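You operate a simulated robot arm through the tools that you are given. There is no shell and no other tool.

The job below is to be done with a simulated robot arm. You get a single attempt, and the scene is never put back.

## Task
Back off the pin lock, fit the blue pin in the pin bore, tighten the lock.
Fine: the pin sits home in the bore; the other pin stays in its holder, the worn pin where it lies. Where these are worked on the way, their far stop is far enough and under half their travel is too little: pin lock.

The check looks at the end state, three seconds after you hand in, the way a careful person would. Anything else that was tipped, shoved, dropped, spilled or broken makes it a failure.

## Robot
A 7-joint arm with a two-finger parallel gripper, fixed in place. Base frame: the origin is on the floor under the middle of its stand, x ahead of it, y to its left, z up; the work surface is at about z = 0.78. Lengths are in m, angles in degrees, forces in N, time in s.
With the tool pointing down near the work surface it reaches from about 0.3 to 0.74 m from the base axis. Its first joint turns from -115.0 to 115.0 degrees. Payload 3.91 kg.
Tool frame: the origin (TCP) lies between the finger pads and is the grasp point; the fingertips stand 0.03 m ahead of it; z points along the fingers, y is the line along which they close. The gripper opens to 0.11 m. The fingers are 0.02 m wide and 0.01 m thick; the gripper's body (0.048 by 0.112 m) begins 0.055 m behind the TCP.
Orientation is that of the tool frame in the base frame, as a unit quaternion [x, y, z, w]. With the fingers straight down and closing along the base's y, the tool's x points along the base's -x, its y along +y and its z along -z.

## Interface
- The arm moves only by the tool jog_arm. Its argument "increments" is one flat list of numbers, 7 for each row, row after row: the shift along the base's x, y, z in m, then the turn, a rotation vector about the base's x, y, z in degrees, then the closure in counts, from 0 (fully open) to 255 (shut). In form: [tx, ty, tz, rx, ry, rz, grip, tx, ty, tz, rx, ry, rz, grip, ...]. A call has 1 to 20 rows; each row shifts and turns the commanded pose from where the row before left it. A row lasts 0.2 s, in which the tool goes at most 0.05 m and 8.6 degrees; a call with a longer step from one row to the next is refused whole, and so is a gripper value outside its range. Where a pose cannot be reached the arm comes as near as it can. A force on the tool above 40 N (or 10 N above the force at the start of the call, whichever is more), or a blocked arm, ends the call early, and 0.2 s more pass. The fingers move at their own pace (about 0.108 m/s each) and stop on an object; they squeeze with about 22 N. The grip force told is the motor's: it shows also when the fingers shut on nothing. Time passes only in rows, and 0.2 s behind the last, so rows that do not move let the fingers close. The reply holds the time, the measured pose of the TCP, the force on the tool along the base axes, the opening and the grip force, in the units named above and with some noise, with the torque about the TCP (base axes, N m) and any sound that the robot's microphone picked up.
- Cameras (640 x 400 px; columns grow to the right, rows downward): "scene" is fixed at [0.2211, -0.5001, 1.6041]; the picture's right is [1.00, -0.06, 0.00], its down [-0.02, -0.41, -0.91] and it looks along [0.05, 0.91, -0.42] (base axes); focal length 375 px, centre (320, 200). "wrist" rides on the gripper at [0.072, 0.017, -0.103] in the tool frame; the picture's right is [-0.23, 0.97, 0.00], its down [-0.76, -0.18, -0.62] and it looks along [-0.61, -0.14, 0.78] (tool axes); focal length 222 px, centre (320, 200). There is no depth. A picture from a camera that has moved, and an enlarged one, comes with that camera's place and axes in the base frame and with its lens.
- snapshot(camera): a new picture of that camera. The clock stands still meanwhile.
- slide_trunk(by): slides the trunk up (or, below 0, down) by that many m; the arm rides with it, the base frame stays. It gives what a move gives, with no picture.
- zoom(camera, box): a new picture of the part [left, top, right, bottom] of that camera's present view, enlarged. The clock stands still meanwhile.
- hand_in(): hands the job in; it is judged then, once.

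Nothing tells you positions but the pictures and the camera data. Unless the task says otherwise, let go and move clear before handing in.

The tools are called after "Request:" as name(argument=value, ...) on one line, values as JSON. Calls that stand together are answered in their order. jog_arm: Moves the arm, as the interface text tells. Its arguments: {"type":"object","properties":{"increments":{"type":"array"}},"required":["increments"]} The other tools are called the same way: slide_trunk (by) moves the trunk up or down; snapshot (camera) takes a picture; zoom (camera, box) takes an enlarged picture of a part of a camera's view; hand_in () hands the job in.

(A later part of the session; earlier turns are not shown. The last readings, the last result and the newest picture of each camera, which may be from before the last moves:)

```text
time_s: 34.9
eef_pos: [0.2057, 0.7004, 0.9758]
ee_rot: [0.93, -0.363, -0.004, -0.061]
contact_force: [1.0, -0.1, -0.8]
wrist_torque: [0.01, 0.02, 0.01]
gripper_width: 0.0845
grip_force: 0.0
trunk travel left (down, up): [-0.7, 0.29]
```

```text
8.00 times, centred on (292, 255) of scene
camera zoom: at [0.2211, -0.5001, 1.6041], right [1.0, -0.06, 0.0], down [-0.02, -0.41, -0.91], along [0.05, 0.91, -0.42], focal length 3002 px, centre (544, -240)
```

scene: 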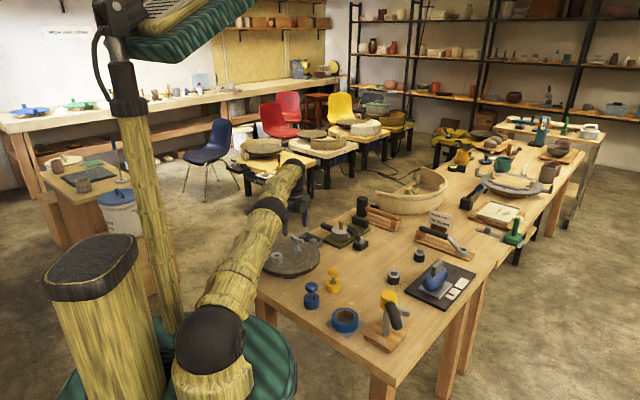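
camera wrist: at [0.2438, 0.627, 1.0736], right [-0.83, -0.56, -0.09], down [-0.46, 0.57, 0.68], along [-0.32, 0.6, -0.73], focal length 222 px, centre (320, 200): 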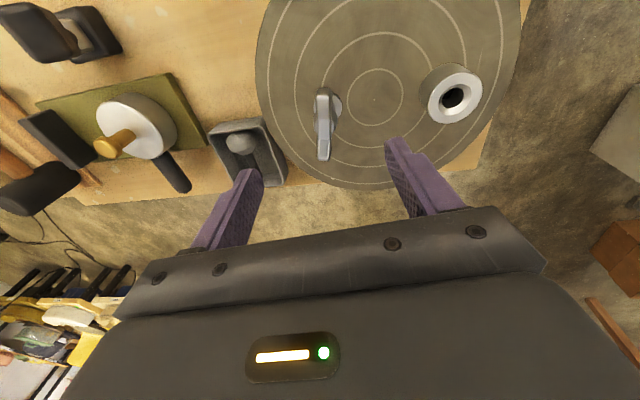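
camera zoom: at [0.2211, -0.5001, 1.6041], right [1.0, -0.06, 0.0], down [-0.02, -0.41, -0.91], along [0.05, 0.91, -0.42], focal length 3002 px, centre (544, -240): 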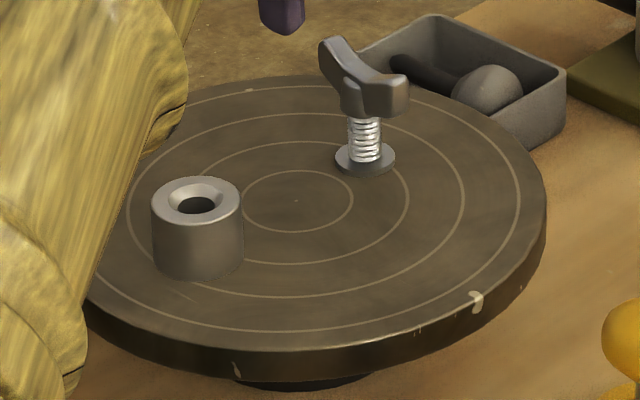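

The lock bar has stopped about 10° short of half a turn, so it is fully backed off; the wheel hasn't moved. Next I'll untilt, turn to yaw ≈ 51° and move over the blue pin to measure it.

Request:
jog_arm(increments=[0, 0, 0.02, -6.71, 2.0, 0, 60, 0.004, -0.0208, 0, 0, 0, -7.85, 60, 0.004, -0.0208, 0, 0, 0, -7.85, 60, 0.004, -0.0208, 0, 0, 0, -7.85, 60, 0.004, -0.0208, 0, 0, 0, -7.85, 60, 0.004, -0.0208, 0, 0, 0, -7.85, 60, 0.004, -0.0208, 0, 0, 0, -7.85, 60, 0.004, -0.0208, 0, 0, 0, -7.85, 60, 0.004, -0.0208, 0, 0, 0, -7.85, 60, 0.004, -0.0208, 0, 0, 0, -7.85, 60, 0.004, -0.0208, 0, 0, 0, -7.85, 60, 0.004, -0.0208, 0, 0, 0, -7.85, 60, 0, 0, 0, 0, 0, 0, 60])

Request:
snapshot(camera="wrist")

Request:
snapshot(camera="scene")

```text
time_s: 37.7
eef_pos: [0.2506, 0.4525, 0.9929]
ee_rot: [-0.429, 0.903, 0.0, -0.001]
contact_force: [0.3, -0.1, -0.1]
wrist_torque: [-0.01, -0.02, 0.01]
gripper_width: 0.084
grip_force: 0.2
out of reach, approached as far as the arm can: row 1
trunk travel left (down, up): [-0.7, 0.29]
```

```text
taken
camera wrist: at [0.1913, 0.406, 1.0963], right [-0.61, 0.79, 0.0], down [0.62, 0.48, 0.62], along [0.49, 0.38, -0.78], focal length 222 px, centre (320, 200)
```

wrist: 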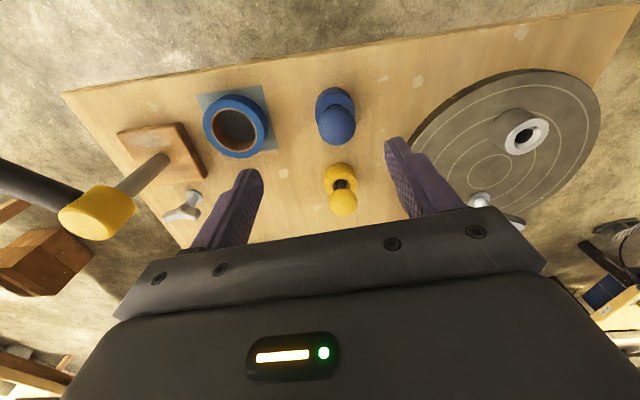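

```text
taken
```

scene: 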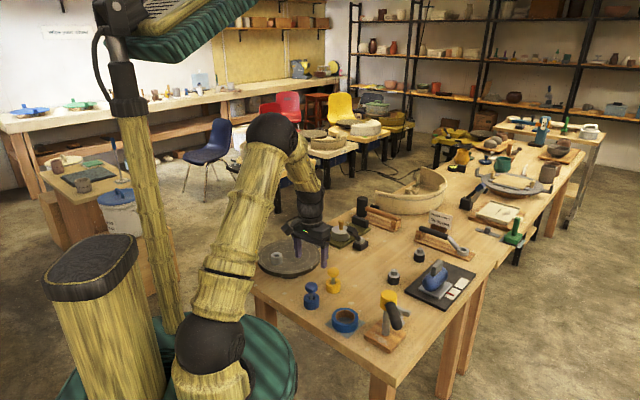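

The blue pin is in view ahead of the fingers. I'll zoom from both cameras to locate its knob and shaft precisely.

Request:
zoom(camera="wrist", box=[290, 70, 390, 230])

Request:
zoom(camera="scene", box=[286, 270, 346, 315])

```text
2.50 times, centred on (340, 150) of wrist
camera zoom: at [0.1913, 0.406, 1.0963], right [-0.61, 0.79, 0.0], down [0.62, 0.48, 0.62], along [0.49, 0.38, -0.78], focal length 555 px, centre (270, 325)
```

zoom: 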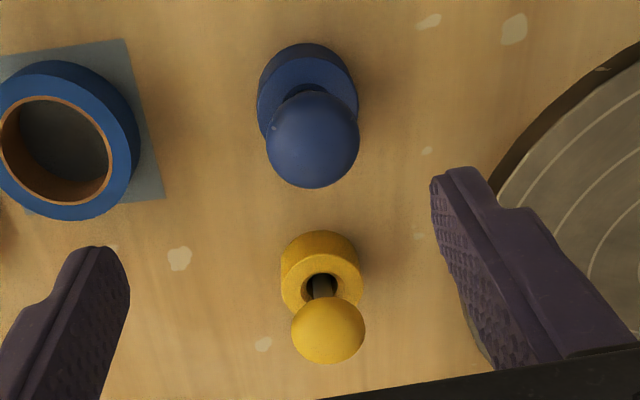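

```text
8.89 times, centred on (316, 292) of scene
camera zoom: at [0.2211, -0.5001, 1.6041], right [1.0, -0.06, 0.0], down [-0.02, -0.41, -0.91], along [0.05, 0.91, -0.42], focal length 3336 px, centre (356, -622)
```

zoom: 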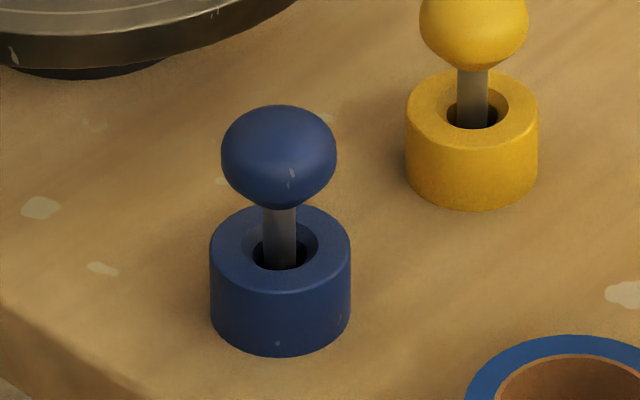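

The blue knob's centre is at about (0.251, 0.479, 0.848), 42 mm wide, with a 12 mm shaft and the holder top at z ≈ 0.807. I'll centre above it and come down part way to check.

Request:
jog_arm(increments=[0.0007, 0.0262, 0, 0, 0, 0, 60, 0, 0, -0.025, 0, 0, 0, 60, 0, 0, -0.025, 0, 0, 0, 60, 0, 0, -0.025, 0, 0, 0, 60, 0, 0, -0.015, 0, 0, 0, 60, 0, 0, 0, 0, 0, 0, 60])

Request:
snapshot(camera="wrist")

Request:
zoom(camera="scene", box=[272, 250, 352, 310])

```text
time_s: 39.1
eef_pos: [0.2505, 0.4792, 0.9038]
ee_rot: [-0.431, 0.902, -0.001, -0.001]
contact_force: [-0.8, -0.2, 0.5]
wrist_torque: [-0.03, 0.0, -0.01]
gripper_width: 0.0842
grip_force: 0.1
trunk travel left (down, up): [-0.7, 0.29]
```

```text
taken
camera wrist: at [0.1917, 0.4335, 1.0062], right [-0.61, 0.79, 0.0], down [0.62, 0.48, 0.62], along [0.49, 0.38, -0.78], focal length 222 px, centre (320, 200)
```

wrist: 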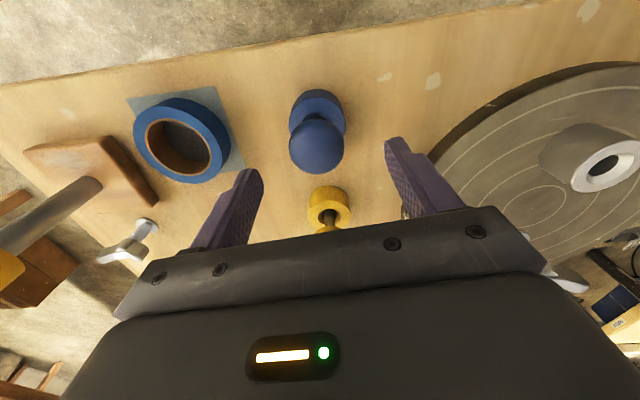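

```text
6.67 times, centred on (312, 280) of scene
camera zoom: at [0.2211, -0.5001, 1.6041], right [1.0, -0.06, 0.0], down [-0.02, -0.41, -0.91], along [0.05, 0.91, -0.42], focal length 2502 px, centre (373, -333)
```

zoom: 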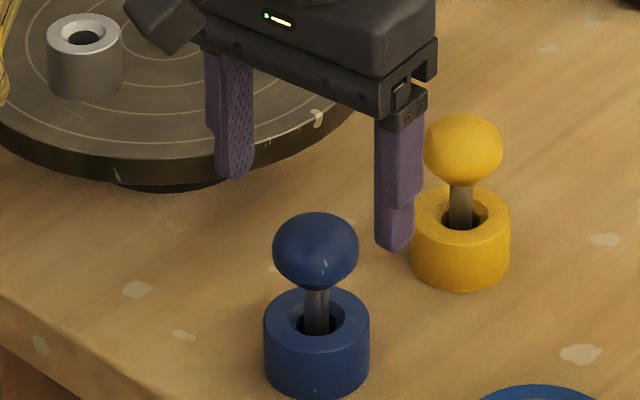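

Request:
zoom(camera="wrist", box=[240, 70, 400, 190])

```text
3.33 times, centred on (320, 130) of wrist
camera zoom: at [0.1917, 0.4335, 1.0062], right [-0.61, 0.79, 0.0], down [0.62, 0.48, 0.62], along [0.49, 0.38, -0.78], focal length 740 px, centre (320, 433)
```

zoom: 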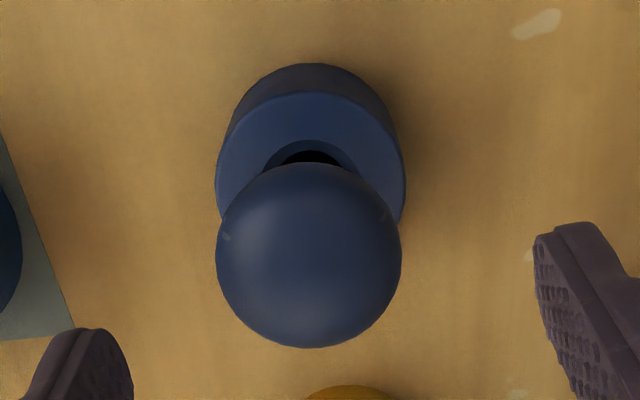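

The knob is about 2 mm off the finger midline. I'll correct that, descend so the pads sit around the knob's upper half, and close.

Request:
jog_arm(increments=[0.0013, -0.0017, -0.02, 0, 0, 0, 60, 0, 0, -0.02, 0, 0, 0, 60, 0, 0, -0.005, 0, 0, 0, 60, 0, 0, 0, 0, 0, 0, 120, 0, 0, 0, 0, 0, 0, 160, 0, 0, 0, 0, 0, 0, 255, 0, 0, 0, 0, 0, 0, 255])

Request:
snapshot(camera="wrist")

Request:
zoom(camera="scene", box=[272, 250, 352, 310])

```text
time_s: 40.7
eef_pos: [0.2507, 0.481, 0.8567]
ee_rot: [-0.431, 0.903, -0.001, -0.001]
contact_force: [0.3, 0.3, -0.5]
wrist_torque: [-0.01, -0.04, 0.03]
gripper_width: 0.0406
grip_force: 22.1
trunk travel left (down, up): [-0.7, 0.29]
```

```text
taken
camera wrist: at [0.1929, 0.4339, 0.9598], right [-0.61, 0.79, 0.0], down [0.62, 0.48, 0.62], along [0.49, 0.38, -0.78], focal length 222 px, centre (320, 200)
```

wrist: 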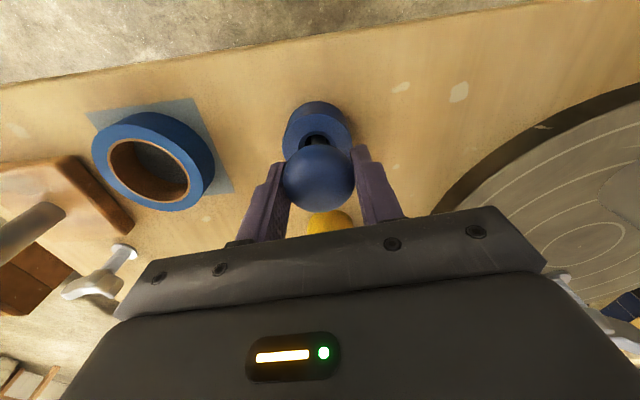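

```text
6.67 times, centred on (312, 280) of scene
camera zoom: at [0.2211, -0.5001, 1.6041], right [1.0, -0.06, 0.0], down [-0.02, -0.41, -0.91], along [0.05, 0.91, -0.42], focal length 2502 px, centre (373, -333)
```

zoom: 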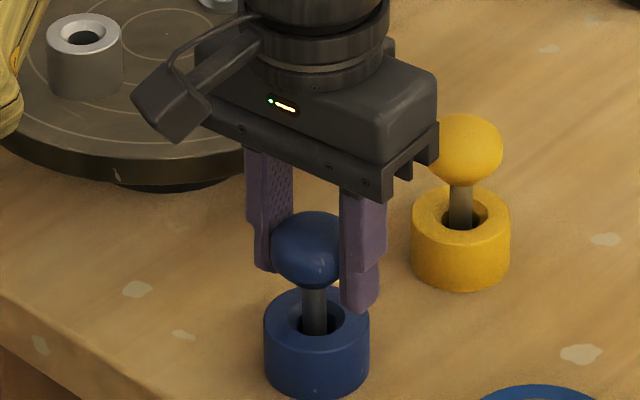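

The knob is gripped at 40.6 mm. I'll lift straight up out of the holder and check that it hangs vertical.

Request:
jog_arm(increments=[0, 0, 0.01, 0, 0, 0, 255, 0, 0, 0.015, 0, 0, 0, 255, 0, 0, 0.02, 0, 0, 0, 255, 0, 0, 0.025, 0, 0, 0, 255, 0, 0, 0.03, 0, 0, 0, 255, 0, 0, 0.03, 0, 0, 0, 255, 0, 0, 0, 0, 0, 0, 255])

Request:
snapshot(camera="wrist")

Request:
zoom(camera="scene", box=[262, 220, 372, 310])

```text
time_s: 42.3
eef_pos: [0.2502, 0.4808, 0.9848]
ee_rot: [-0.431, 0.903, 0.0, -0.001]
contact_force: [0.4, 1.1, 0.4]
wrist_torque: [0.02, 0.02, 0.03]
gripper_width: 0.0403
grip_force: 21.8
trunk travel left (down, up): [-0.7, 0.29]
```

```text
taken
camera wrist: at [0.1914, 0.4335, 1.0888], right [-0.61, 0.79, 0.0], down [0.62, 0.48, 0.62], along [0.49, 0.38, -0.78], focal length 222 px, centre (320, 200)
```

wrist: 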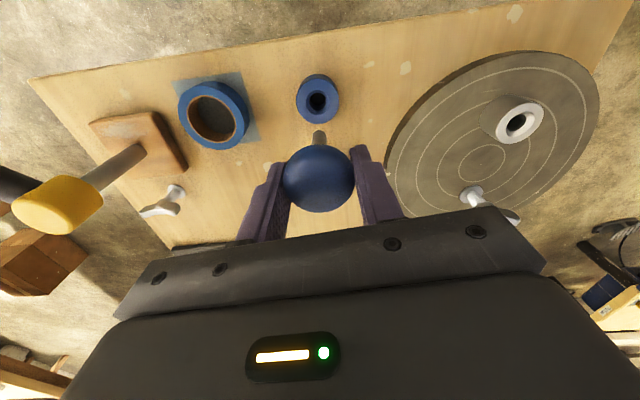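

```text
4.44 times, centred on (317, 265) of scene
camera zoom: at [0.2211, -0.5001, 1.6041], right [1.0, -0.06, 0.0], down [-0.02, -0.41, -0.91], along [0.05, 0.91, -0.42], focal length 1668 px, centre (333, -89)
```

zoom: 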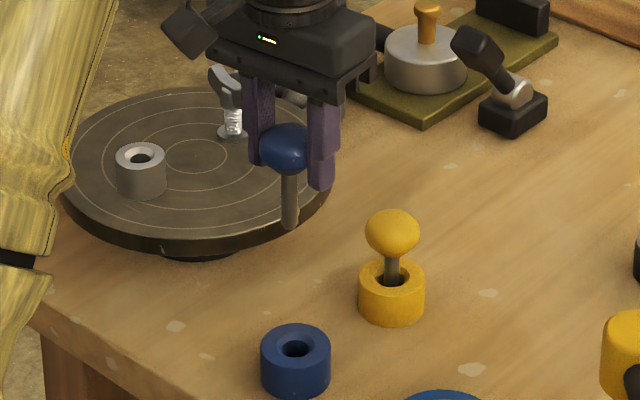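

Request:
zoom(camera="scene", box=[290, 240, 330, 275])

Request:
zoom(camera="wrist", box=[260, 100, 380, 220])

```text
11.43 times, centred on (310, 258) of scene
camera zoom: at [0.2211, -0.5001, 1.6041], right [1.0, -0.06, 0.0], down [-0.02, -0.41, -0.91], along [0.05, 0.91, -0.42], focal length 4289 px, centre (434, -457)
```

zoom: 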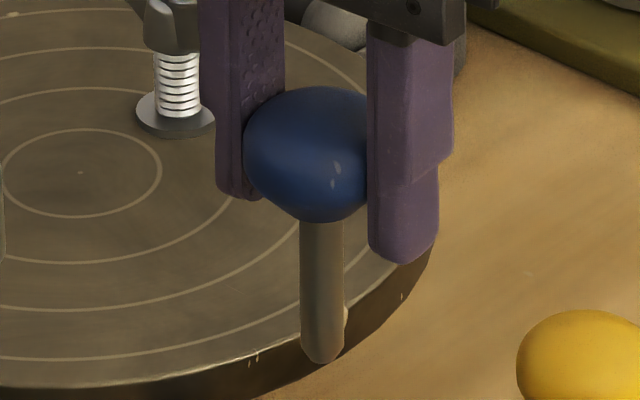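

```text
3.33 times, centred on (320, 160) of wrist
camera zoom: at [0.1914, 0.4335, 1.0888], right [-0.61, 0.79, 0.0], down [0.62, 0.48, 0.62], along [0.49, 0.38, -0.78], focal length 740 px, centre (320, 333)
```

zoom: 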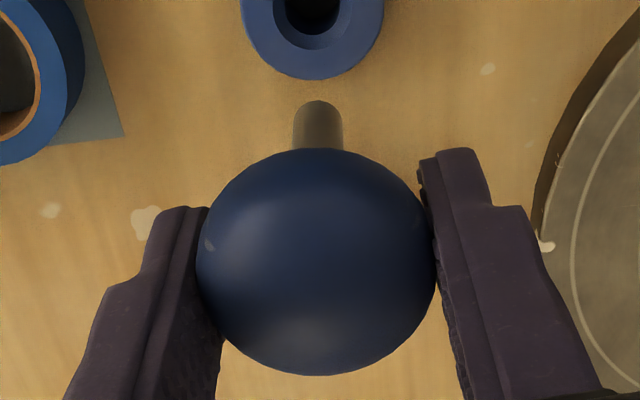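

The pin hangs vertical and centred in the grip, its tip about 63 mm below the knob centre. I'll carry it level to above the bore.

Request:
jog_arm(increments=[-0.0145, 0.0189, 0, 0, 0, 0, 255, -0.0145, 0.0189, 0, 0, 0, 0, 255, -0.0145, 0.0189, 0, 0, 0, 0, 255, -0.0145, 0.0189, 0, 0, 0, 0, 255, -0.0145, 0.0189, 0, 0, 0, 0, 255, -0.0145, 0.0189, 0, 0, 0, 0, 255, -0.0145, 0.0189, 0, 0, 0, 0, 255, -0.0145, 0.0189, 0, 0, 0, 0, 255, 0, 0, 0, 0, 0, 0, 255, 0, 0, 0, 0, 0, 0, 255])

Request:
snapshot(camera="wrist")

Request:
zoom(camera="wrist", box=[260, 80, 380, 220])

Request:
zoom(camera="scene", box=[247, 215, 317, 275])

```text
time_s: 44.5
eef_pos: [0.1352, 0.6292, 0.9872]
ee_rot: [-0.431, 0.902, 0.0, -0.001]
contact_force: [0.6, 0.3, -0.7]
wrist_torque: [0.0, 0.0, 0.01]
gripper_width: 0.0405
grip_force: 21.9
trunk travel left (down, up): [-0.7, 0.29]
```

```text
taken
camera wrist: at [0.0761, 0.5825, 1.0911], right [-0.61, 0.79, 0.0], down [0.62, 0.48, 0.62], along [0.49, 0.38, -0.78], focal length 222 px, centre (320, 200)
```

wrist: 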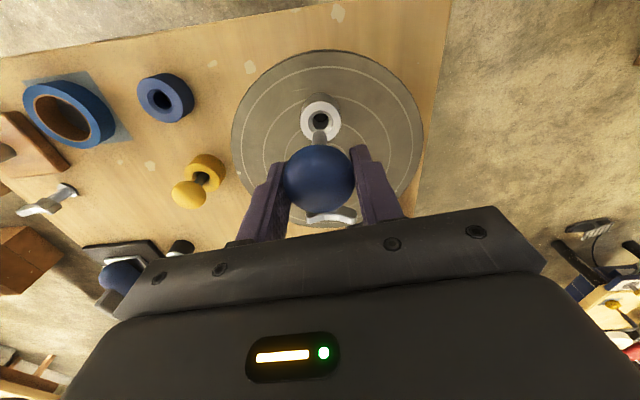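

```text
2.86 times, centred on (320, 150) of wrist
camera zoom: at [0.0761, 0.5825, 1.0911], right [-0.61, 0.79, 0.0], down [0.62, 0.48, 0.62], along [0.49, 0.38, -0.78], focal length 635 px, centre (320, 343)
```

zoom: 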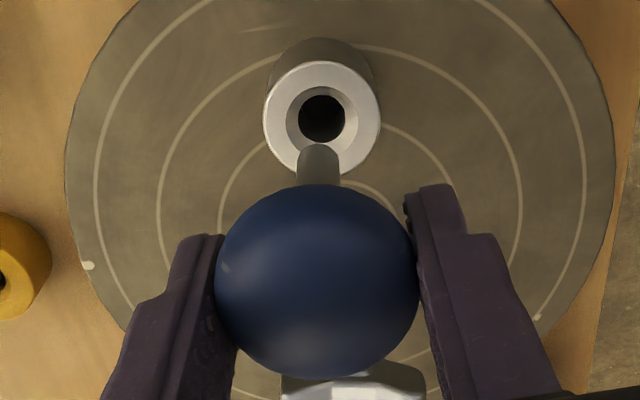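

```text
6.67 times, centred on (282, 245) of scene
camera zoom: at [0.2211, -0.5001, 1.6041], right [1.0, -0.06, 0.0], down [-0.02, -0.41, -0.91], along [0.05, 0.91, -0.42], focal length 2502 px, centre (573, -100)
```

zoom: 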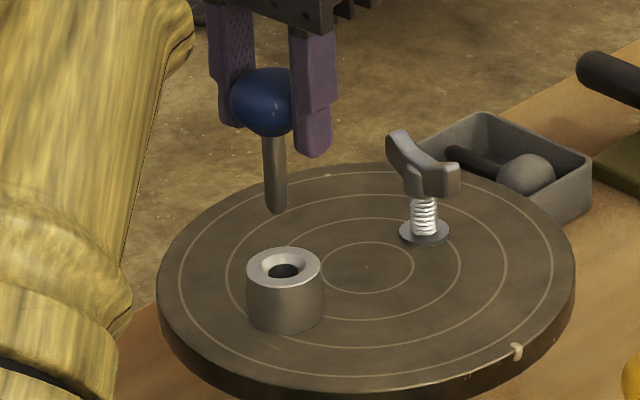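

The pin is above the bore and lines up in the wrist view. I'll zoom the scene view to check the lateral alignment more finely.

Request:
zoom(camera="scene", box=[262, 222, 302, 267])

```text
8.89 times, centred on (282, 244) of scene
camera zoom: at [0.2211, -0.5001, 1.6041], right [1.0, -0.06, 0.0], down [-0.02, -0.41, -0.91], along [0.05, 0.91, -0.42], focal length 3336 px, centre (658, -196)
```

zoom: 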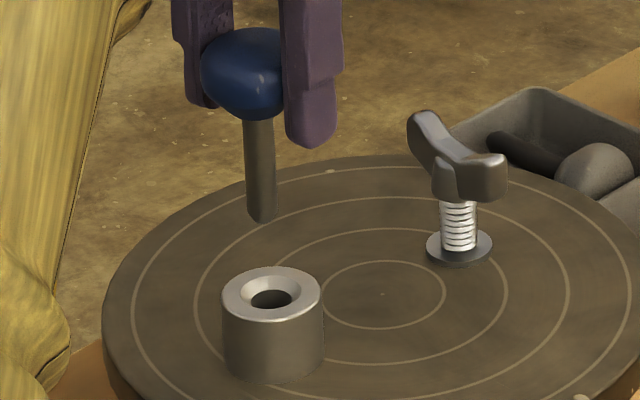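

Alignment is within about 1–2 mm and the bore's chamfer is wide. I'll lower the tip to just above the boss and check again.

Request:
jog_arm(increments=[0.0005, 0, -0.015, 0, 0, 0, 255, 0, 0, -0.012, 0, 0, 0, 255, 0, 0, 0, 0, 0, 0, 255])

Request:
zoom(camera="scene", box=[262, 222, 302, 267])

Request:
zoom(camera="wrist", box=[260, 80, 380, 220])

```text
time_s: 45.3
eef_pos: [0.1354, 0.6285, 0.959]
ee_rot: [-0.43, 0.903, 0.0, -0.001]
contact_force: [0.0, 1.6, -0.2]
wrist_torque: [0.02, 0.02, -0.02]
gripper_width: 0.0402
grip_force: 21.8
trunk travel left (down, up): [-0.7, 0.29]
```

```text
8.89 times, centred on (282, 244) of scene
camera zoom: at [0.2211, -0.5001, 1.6041], right [1.0, -0.06, 0.0], down [-0.02, -0.41, -0.91], along [0.05, 0.91, -0.42], focal length 3336 px, centre (658, -196)
```

zoom: 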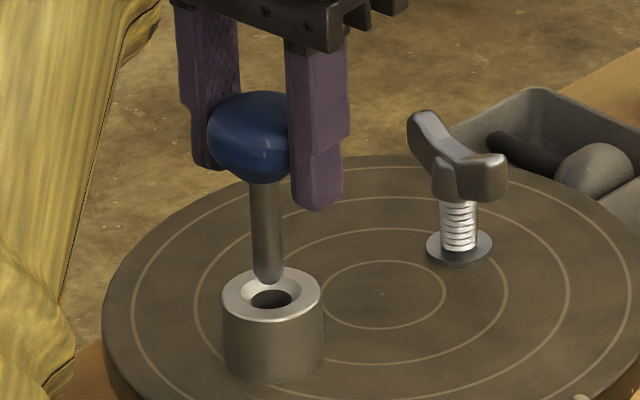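

```text
2.86 times, centred on (320, 150) of wrist
camera zoom: at [0.0773, 0.5822, 1.0631], right [-0.61, 0.79, 0.0], down [0.62, 0.48, 0.62], along [0.49, 0.38, -0.78], focal length 635 px, centre (320, 343)
```

zoom: 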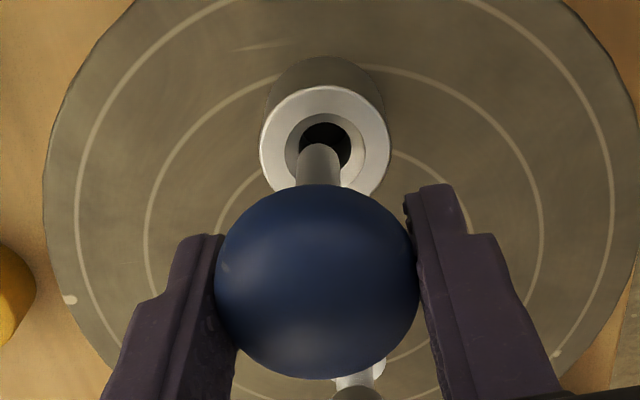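

The tip is about 8 mm above the boss and within about 1.5 mm of the bore axis. I'll nudge +y slightly and lower it into the chamfer in small steps.

Request:
jog_arm(increments=[0.0002, 0.001, -0.006, 0, 0, 0, 255, 0, 0, -0.006, 0, 0, 0, 255, 0, 0, -0.004, 0, 0, 0, 255, 0, 0, 0, 0, 0, 0, 255])

Request:
zoom(camera="scene", box=[262, 222, 302, 267])

Request:
zoom(camera="wrist", box=[260, 80, 380, 220])

```text
time_s: 46.3
eef_pos: [0.1364, 0.6308, 0.943]
ee_rot: [-0.43, 0.903, -0.001, -0.002]
contact_force: [0.9, 0.7, 0.4]
wrist_torque: [0.02, -0.04, 0.03]
gripper_width: 0.0402
grip_force: 22.3
trunk travel left (down, up): [-0.7, 0.29]
```

```text
8.89 times, centred on (282, 244) of scene
camera zoom: at [0.2211, -0.5001, 1.6041], right [1.0, -0.06, 0.0], down [-0.02, -0.41, -0.91], along [0.05, 0.91, -0.42], focal length 3336 px, centre (658, -196)
```

zoom: 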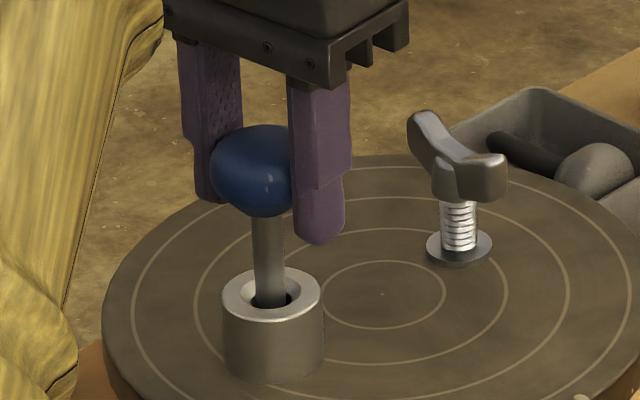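

```text
2.86 times, centred on (320, 150) of wrist
camera zoom: at [0.0773, 0.5836, 1.0471], right [-0.61, 0.79, 0.0], down [0.62, 0.48, 0.62], along [0.49, 0.38, -0.78], focal length 635 px, centre (320, 343)
```

zoom: 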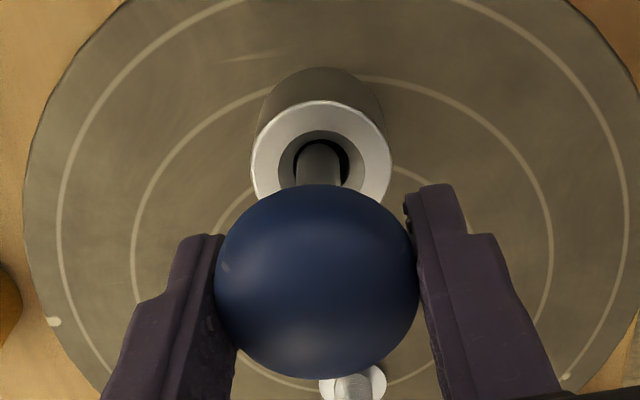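

The tip is inside the bore with no contact force. I'll keep lowering gently and watch the force.

Request:
jog_arm(increments=[0, 0.0003, -0.005, 0, 0, 0, 255, 0, 0, -0.005, 0, 0, 0, 255, 0, 0, -0.005, 0, 0, 0, 255, 0, 0, 0, 0, 0, 0, 255])

Request:
zoom(camera="scene", box=[262, 222, 302, 267])

Request:
zoom(camera="wrist", box=[260, 80, 380, 220])

```text
time_s: 47.3
eef_pos: [0.1362, 0.6298, 0.9293]
ee_rot: [-0.431, 0.902, 0.0, -0.001]
contact_force: [-1.2, 0.1, 0.5]
wrist_torque: [0.05, 0.03, 0.02]
gripper_width: 0.0406
grip_force: 22.3
trunk travel left (down, up): [-0.7, 0.29]
```

```text
8.89 times, centred on (282, 244) of scene
camera zoom: at [0.2211, -0.5001, 1.6041], right [1.0, -0.06, 0.0], down [-0.02, -0.41, -0.91], along [0.05, 0.91, -0.42], focal length 3336 px, centre (658, -196)
```

zoom: 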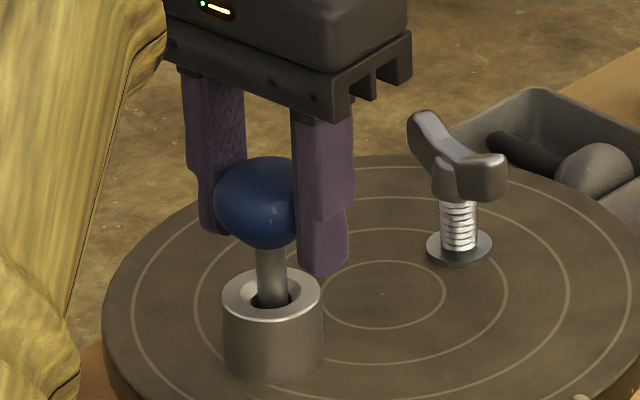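

```text
2.86 times, centred on (320, 150) of wrist
camera zoom: at [0.0781, 0.5843, 1.0322], right [-0.61, 0.79, 0.0], down [0.62, 0.48, 0.62], along [0.49, 0.38, -0.78], focal length 635 px, centre (320, 343)
```

zoom: 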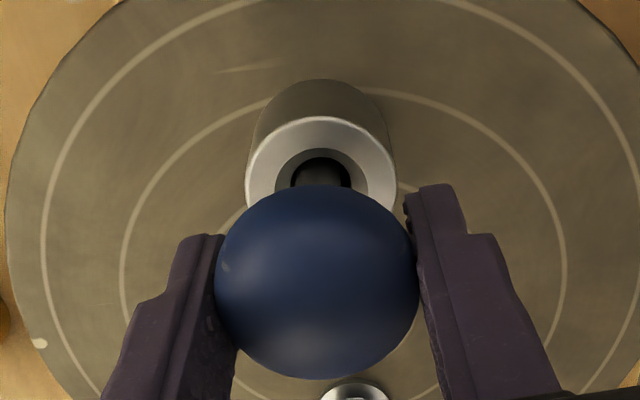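

Request:
jog_arm(increments=[0, 0, -0.004, 0, 0, 0, 255, 0, 0, -0.004, 0, 0, 0, 255, 0, 0, -0.004, 0, 0, 0, 255, 0, 0, 0, 0, 0, 0, 255])

Request:
zoom(camera="scene", box=[262, 222, 302, 267])

```text
time_s: 48.3
eef_pos: [0.1355, 0.6303, 0.9175]
ee_rot: [-0.43, 0.903, 0.001, 0.001]
contact_force: [3.3, 0.0, 15.8]
wrist_torque: [-0.06, -0.32, 0.07]
gripper_width: 0.0402
grip_force: 22.3
trunk travel left (down, up): [-0.7, 0.29]
```

```text
8.89 times, centred on (282, 244) of scene
camera zoom: at [0.2211, -0.5001, 1.6041], right [1.0, -0.06, 0.0], down [-0.02, -0.41, -0.91], along [0.05, 0.91, -0.42], focal length 3336 px, centre (658, -196)
```

zoom: 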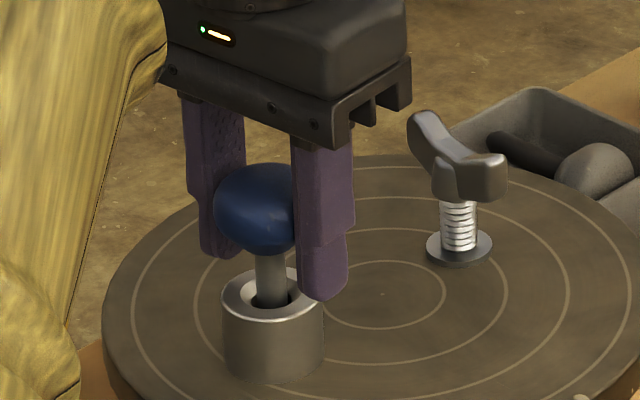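

The pin stopped while the gripper slid a little down the knob, with 16 N upward, so the tip appears to have reached the bore's bottom. I'll relieve the load, let go, rise and look.

Request:
jog_arm(increments=[0, 0, 0.003, 0, 0, 0, 255, 0, 0, 0, 0, 0, 0, 200, 0, 0, 0, 0, 0, 0, 140, 0, 0, 0, 0, 0, 0, 90, 0, 0, 0, 0, 0, 0, 60, 0, 0, 0.02, 0, 0, 0, 60, 0, 0, 0.03, 0, 0, 0, 60, 0, 0, 0, 0, 0, 0, 60])

Request:
zoom(camera="scene", box=[262, 222, 302, 267])

Request:
snapshot(camera="wrist")

```text
time_s: 50.1
eef_pos: [0.1369, 0.6297, 0.9677]
ee_rot: [-0.431, 0.902, 0.0, -0.001]
contact_force: [1.0, 0.4, 0.3]
wrist_torque: [0.01, 0.0, 0.01]
gripper_width: 0.0842
grip_force: 0.0
trunk travel left (down, up): [-0.7, 0.29]
```

```text
8.89 times, centred on (282, 244) of scene
camera zoom: at [0.2211, -0.5001, 1.6041], right [1.0, -0.06, 0.0], down [-0.02, -0.41, -0.91], along [0.05, 0.91, -0.42], focal length 3336 px, centre (658, -196)
```

zoom: 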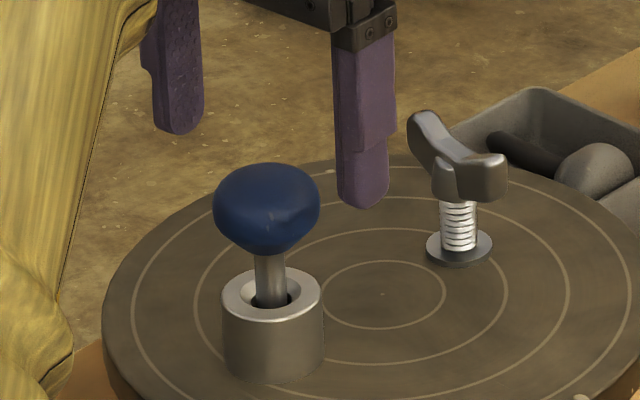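

```text
taken
camera wrist: at [0.0786, 0.583, 1.0716], right [-0.61, 0.79, 0.0], down [0.62, 0.48, 0.62], along [0.49, 0.38, -0.78], focal length 222 px, centre (320, 200)
```

wrist: 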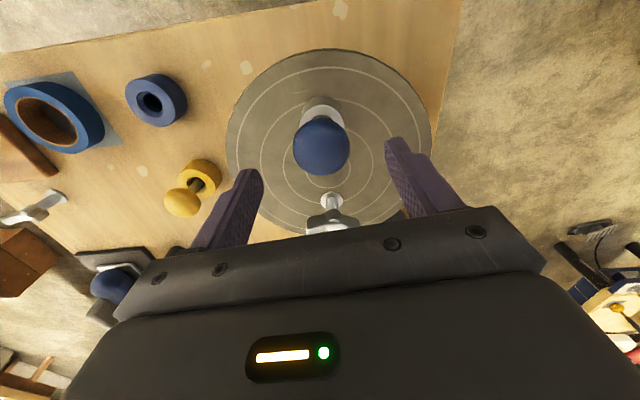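

The blue pin stands in the bore after release. To be sure it is home I'll close the fingers and press gently on top of the knob.

Request:
jog_arm(increments=[-0.0005, 0, 0.02, 0, 0, 0, 60, 0, 0, 0, 0, 0, 0, 255, 0, 0, 0, 0, 0, 0, 255, 0, 0, 0, 0, 0, 0, 255, 0, 0, -0.008, 0, 0, 0, 255, 0, 0, -0.006, 0, 0, 0, 255, 0, 0, -0.004, 0, 0, 0, 255, 0, 0, -0.003, 0, 0, 0, 255, 0, 0, 0, 0, 0, 0, 255])

Request:
zoom(camera="scene", box=[262, 222, 302, 267])

```text
time_s: 52.1
eef_pos: [0.1351, 0.6307, 0.9688]
ee_rot: [-0.43, 0.903, 0.0, 0.0]
contact_force: [0.2, 0.3, -0.5]
wrist_torque: [0.0, 0.02, 0.0]
gripper_width: 0.0
grip_force: 22.1
trunk travel left (down, up): [-0.7, 0.29]
```

```text
8.89 times, centred on (282, 244) of scene
camera zoom: at [0.2211, -0.5001, 1.6041], right [1.0, -0.06, 0.0], down [-0.02, -0.41, -0.91], along [0.05, 0.91, -0.42], focal length 3336 px, centre (658, -196)
```

zoom: 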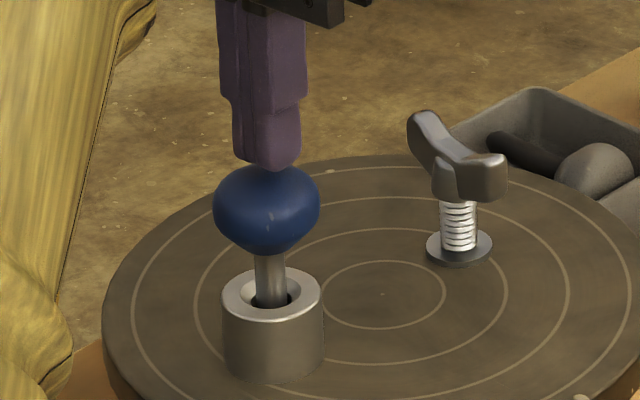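

Fingertips are just above the knob and centred. I'll press down by a few millimetres and watch the force.

Request:
jog_arm(increments=[0, 0, -0.003, 0, 0, 0, 255, 0, 0, -0.002, 0, 0, 0, 255, 0, 0, -0.002, 0, 0, 0, 255, 0, 0, 0, 0, 0, 0, 255])

Request:
zoom(camera="scene", box=[262, 222, 302, 267])

```text
time_s: 53.1
eef_pos: [0.1374, 0.6314, 0.9642]
ee_rot: [-0.43, 0.903, 0.001, 0.0]
contact_force: [0.1, -0.1, 15.1]
wrist_torque: [0.0, -0.02, 0.03]
gripper_width: 0.0
grip_force: 21.6
trunk travel left (down, up): [-0.7, 0.29]
```

```text
8.89 times, centred on (282, 244) of scene
camera zoom: at [0.2211, -0.5001, 1.6041], right [1.0, -0.06, 0.0], down [-0.02, -0.41, -0.91], along [0.05, 0.91, -0.42], focal length 3336 px, centre (658, -196)
```

zoom: 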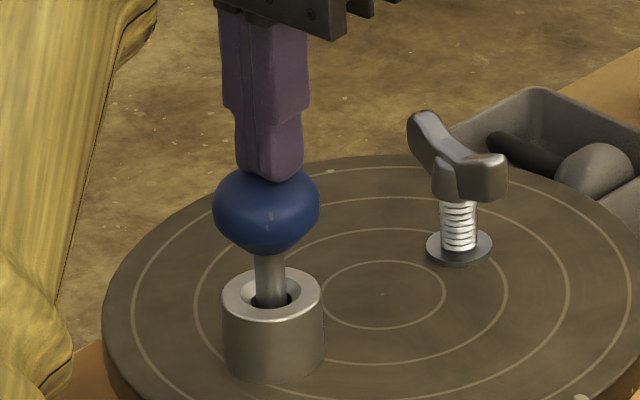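

The pin did not move under 15 N, so it is seated. Now I'll rise, turn the tool to the lock bar's present angle (yaw ≈ 123°), tilt outward and move above the lock.

Request:
jog_arm(increments=[0, 0, 0.015, 0, 0, 0, 255, 0, 0, 0.02, 0, 0, 0, 255, 0.0065, 0.0049, 0, 0, 0, 8.06, 255, 0.0065, 0.0049, 0, 0, 0, 8.06, 255, 0.0065, 0.0049, 0, 0, 0, 8.06, 255, 0.0065, 0.0049, 0, 0, 0, 8.06, 255, 0.0065, 0.0049, 0, 0, 0, 8.06, 255, 0.0065, 0.0049, 0, 0, 0, 8.06, 80, 0.0065, 0.0049, 0, 0, 0, 8.06, 80, 0.0065, 0.0049, 0, 0, 0, 8.06, 80, 0.0065, 0.0049, 0, 0, 0, 8.06, 80, 0, 0, 0, 6.71, -2.0, 0, 80, 0.007, 0.0143, 0, 0, 0, 0, 80, 0.007, 0.0143, 0, 0, 0, 0, 80, 0, 0, 0, 0, 0, 0, 80])

Request:
snapshot(camera="wrist")

Request:
zoom(camera="scene", box=[247, 210, 337, 270])

```text
time_s: 56.3
eef_pos: [0.2098, 0.7038, 0.9977]
ee_rot: [0.879, -0.473, -0.012, -0.059]
contact_force: [-0.7, -0.1, 0.8]
wrist_torque: [0.02, -0.02, -0.02]
gripper_width: 0.0754
grip_force: 0.2
trunk travel left (down, up): [-0.7, 0.29]
```

```text
taken
camera wrist: at [0.2318, 0.6223, 1.093], right [-0.94, -0.34, -0.07], down [-0.3, 0.66, 0.69], along [-0.19, 0.67, -0.72], focal length 222 px, centre (320, 200)
```

wrist: 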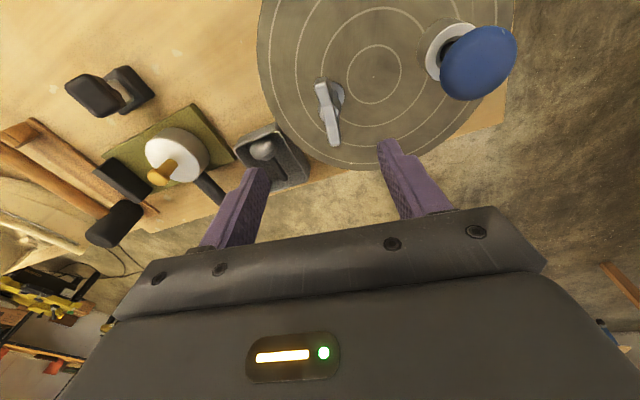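

```text
6.67 times, centred on (292, 240) of scene
camera zoom: at [0.2211, -0.5001, 1.6041], right [1.0, -0.06, 0.0], down [-0.02, -0.41, -0.91], along [0.05, 0.91, -0.42], focal length 2502 px, centre (507, -67)
```

zoom: 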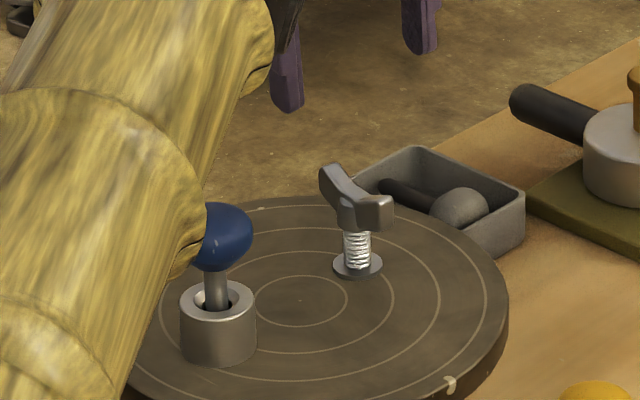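

Request:
zoom(camera="wrist", box=[280, 60, 400, 160])

```text
4.00 times, centred on (340, 110) of wrist
camera zoom: at [0.2318, 0.6223, 1.093], right [-0.94, -0.34, -0.07], down [-0.3, 0.66, 0.69], along [-0.19, 0.67, -0.72], focal length 888 px, centre (240, 560)
```

zoom: 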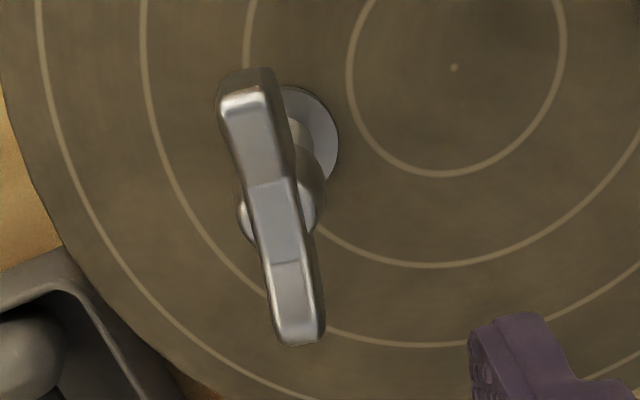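

The bar lies at about -55°, matching the fingers' present angle, and I'm centred on it. I'll descend and grip.

Request:
jog_arm(increments=[0, -0.001, -0.022, 0, 0, 0, 80, 0, 0, -0.022, 0, 0, 0, 80, 0, 0, -0.022, 0, 0, 0, 80, 0, 0, -0.022, 0, 0, 0, 80, 0, 0, -0.015, 0, 0, 0, 80, 0, 0, 0, 0, 0, 0, 80])

Request:
snapshot(camera="wrist")

Request:
zoom(camera="scene", box=[247, 210, 337, 270])

```text
time_s: 57.7
eef_pos: [0.2084, 0.7032, 0.8952]
ee_rot: [0.879, -0.473, -0.012, -0.058]
contact_force: [1.0, 0.2, 0.2]
wrist_torque: [0.0, -0.02, 0.0]
gripper_width: 0.0755
grip_force: 0.0
trunk travel left (down, up): [-0.7, 0.29]
```

```text
taken
camera wrist: at [0.2314, 0.6213, 0.9908], right [-0.94, -0.34, -0.07], down [-0.3, 0.66, 0.69], along [-0.19, 0.67, -0.72], focal length 222 px, centre (320, 200)
```

wrist: 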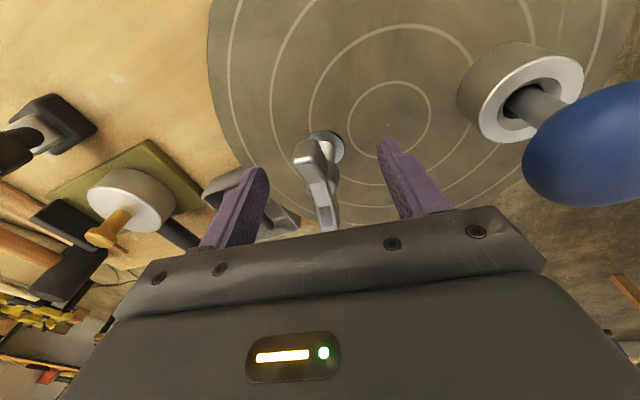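

```text
6.67 times, centred on (292, 240) of scene
camera zoom: at [0.2211, -0.5001, 1.6041], right [1.0, -0.06, 0.0], down [-0.02, -0.41, -0.91], along [0.05, 0.91, -0.42], focal length 2502 px, centre (507, -67)
```

zoom: 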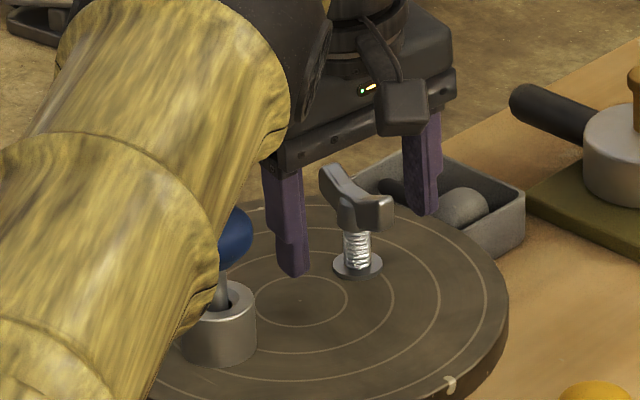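

Request:
jog_arm(increments=[0.0005, 0, -0.001, 0, 0, 0, 140, 0, 0, 0, 0, 0, 0, 190, 0, 0, 0, 0, 0, 0, 255, 0, 0, 0, 0, 0, 0, 255, 0, 0, 0, 0, 0, 0, 255])

Request:
zoom(camera="wrist", box=[260, 110, 390, 250])

```text
time_s: 58.9
eef_pos: [0.2091, 0.7022, 0.8937]
ee_rot: [0.879, -0.472, -0.013, -0.058]
contact_force: [-9.2, -7.0, 0.4]
wrist_torque: [-0.95, 2.19, -0.03]
gripper_width: 0.0168
grip_force: 45.5
trunk travel left (down, up): [-0.7, 0.29]
```

```text
2.86 times, centred on (325, 180) of wrist
camera zoom: at [0.2309, 0.6205, 0.9886], right [-0.94, -0.34, -0.07], down [-0.29, 0.66, 0.69], along [-0.19, 0.67, -0.72], focal length 635 px, centre (306, 257)
```

zoom: 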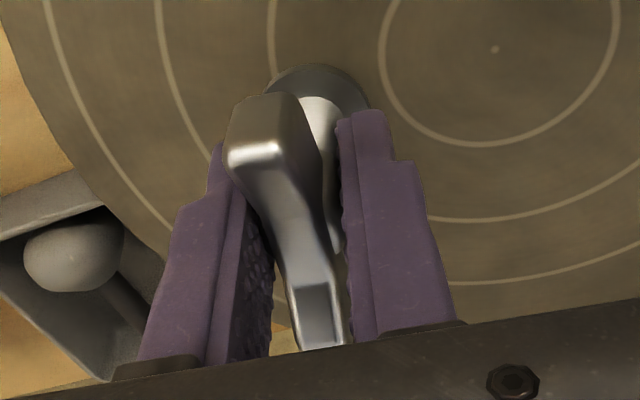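

Gripped. I'll relieve the side force and turn clockwise about the tool axis.

Request:
jog_arm(increments=[-0.0015, -0.0012, 0, 0.278, 0.934, -7.94, 255, 0, 0, 0, 0.278, 0.934, -7.94, 255, 0, 0, 0, 0.278, 0.934, -7.94, 255, 0, 0, 0, 0.278, 0.934, -7.94, 255, 0, 0, 0, 0, 0, 0, 255])

Request:
snapshot(camera="wrist")

Request:
zoom(camera="scene", box=[247, 210, 337, 270])

```text
time_s: 60.1
eef_pos: [0.2079, 0.7005, 0.8939]
ee_rot: [0.714, -0.697, -0.029, -0.054]
contact_force: [-2.6, 2.4, -2.6]
wrist_torque: [-0.52, 2.05, -0.03]
gripper_width: 0.0141
grip_force: 45.1
trunk travel left (down, up): [-0.7, 0.29]
```

```text
taken
camera wrist: at [0.1895, 0.617, 0.9868], right [-0.98, 0.2, -0.01], down [0.14, 0.69, 0.71], along [0.15, 0.7, -0.7], focal length 222 px, centre (320, 200)
```

wrist: 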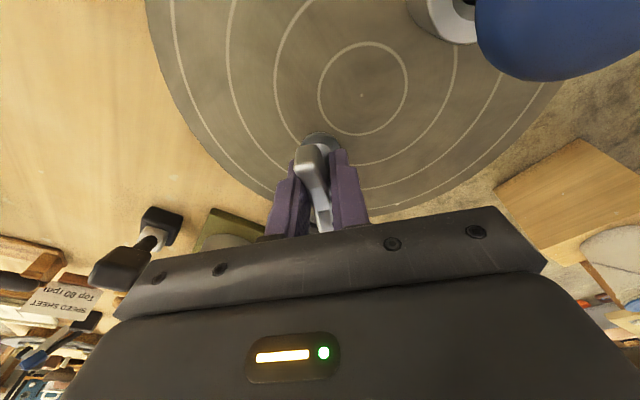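

```text
6.67 times, centred on (292, 240) of scene
camera zoom: at [0.2211, -0.5001, 1.6041], right [1.0, -0.06, 0.0], down [-0.02, -0.41, -0.91], along [0.05, 0.91, -0.42], focal length 2502 px, centre (507, -67)
```

zoom: 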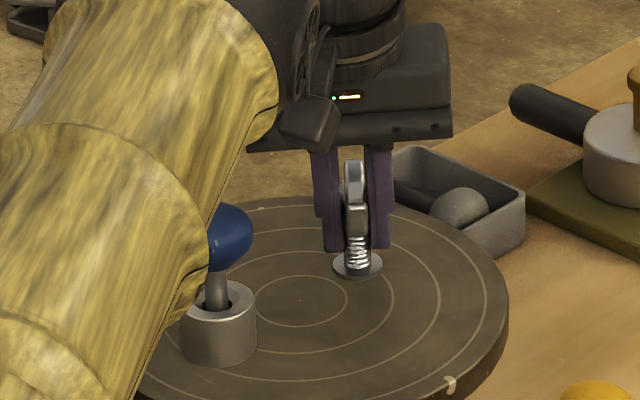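

The bar follows clockwise, and the camera housing clears the knob by about 4 cm. Continuing.

Request:
jog_arm(increments=[-0.0005, 0.0005, 0, 0.278, 0.934, -7.94, 255, 0, 0, 0, 0.278, 0.934, -7.94, 255, 0, 0, 0, 0.278, 0.934, -7.94, 255, 0, 0, 0, 0.278, 0.934, -7.94, 255, 0, 0, 0, 0, 0, 0, 255])

Request:
zoom(camera="scene", box=[247, 210, 337, 270])

```text
time_s: 61.3
eef_pos: [0.2083, 0.7029, 0.8941]
ee_rot: [-0.495, 0.867, 0.041, 0.044]
contact_force: [4.5, -4.5, -4.3]
wrist_torque: [0.52, -1.5, -0.06]
gripper_width: 0.0142
grip_force: 45.0
trunk travel left (down, up): [-0.7, 0.29]
```

```text
6.67 times, centred on (292, 240) of scene
camera zoom: at [0.2211, -0.5001, 1.6041], right [1.0, -0.06, 0.0], down [-0.02, -0.41, -0.91], along [0.05, 0.91, -0.42], focal length 2502 px, centre (507, -67)
```

zoom: 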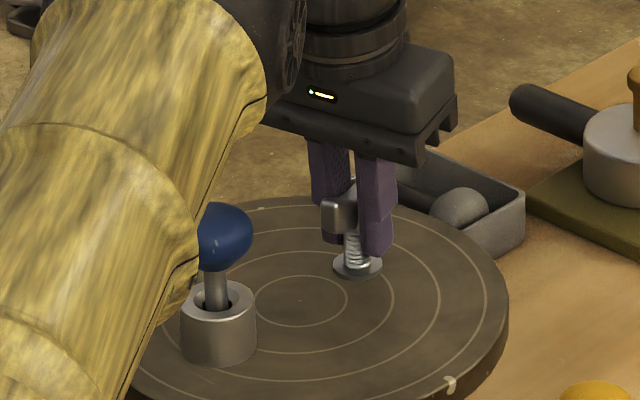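

Request:
jog_arm(increments=[0.0005, -0.0005, -0.0005, 0.278, 0.934, -7.94, 255, 0, 0, 0, 0.278, 0.934, -7.94, 255, 0, 0, 0, 0.278, 0.934, -7.94, 255, 0, 0, 0, 0.278, 0.934, -7.94, 255, 0, 0, 0, 0, 0, 0, 255])

Request:
zoom(camera="scene", box=[247, 210, 337, 270])

```text
time_s: 62.5
eef_pos: [0.2072, 0.7017, 0.8929]
ee_rot: [-0.237, 0.97, 0.053, 0.031]
contact_force: [5.8, 1.1, 6.8]
wrist_torque: [-1.27, -2.09, -0.03]
gripper_width: 0.0167
grip_force: 45.2
trunk travel left (down, up): [-0.7, 0.29]
```

```text
6.67 times, centred on (292, 240) of scene
camera zoom: at [0.2211, -0.5001, 1.6041], right [1.0, -0.06, 0.0], down [-0.02, -0.41, -0.91], along [0.05, 0.91, -0.42], focal length 2502 px, centre (507, -67)
```

zoom: 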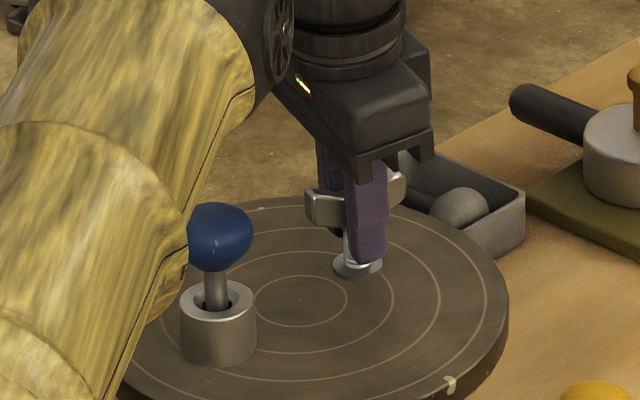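

The lock is turning smoothly and the pin is undisturbed. Continuing clockwise.

Request:
jog_arm(increments=[0.001, 0, 0.001, 0.278, 0.934, -7.94, 255, 0, 0, 0, 0.278, 0.934, -7.94, 255, 0, 0, 0, 0.278, 0.934, -7.94, 255, 0, 0, 0, 0.278, 0.934, -7.94, 255, 0, 0, 0, 0, 0, 0, 255])

Request:
zoom(camera="scene", box=[247, 210, 337, 270])

```text
time_s: 63.7
eef_pos: [0.2063, 0.7027, 0.893]
ee_rot: [0.04, 0.997, 0.059, 0.014]
contact_force: [-3.4, 4.7, 3.4]
wrist_torque: [-1.98, -0.85, -0.03]
gripper_width: 0.0178
grip_force: 45.0
trunk travel left (down, up): [-0.7, 0.29]
```

```text
6.67 times, centred on (292, 240) of scene
camera zoom: at [0.2211, -0.5001, 1.6041], right [1.0, -0.06, 0.0], down [-0.02, -0.41, -0.91], along [0.05, 0.91, -0.42], focal length 2502 px, centre (507, -67)
```

zoom: 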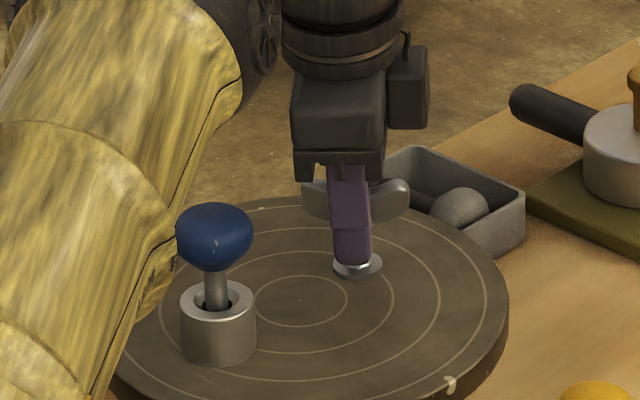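

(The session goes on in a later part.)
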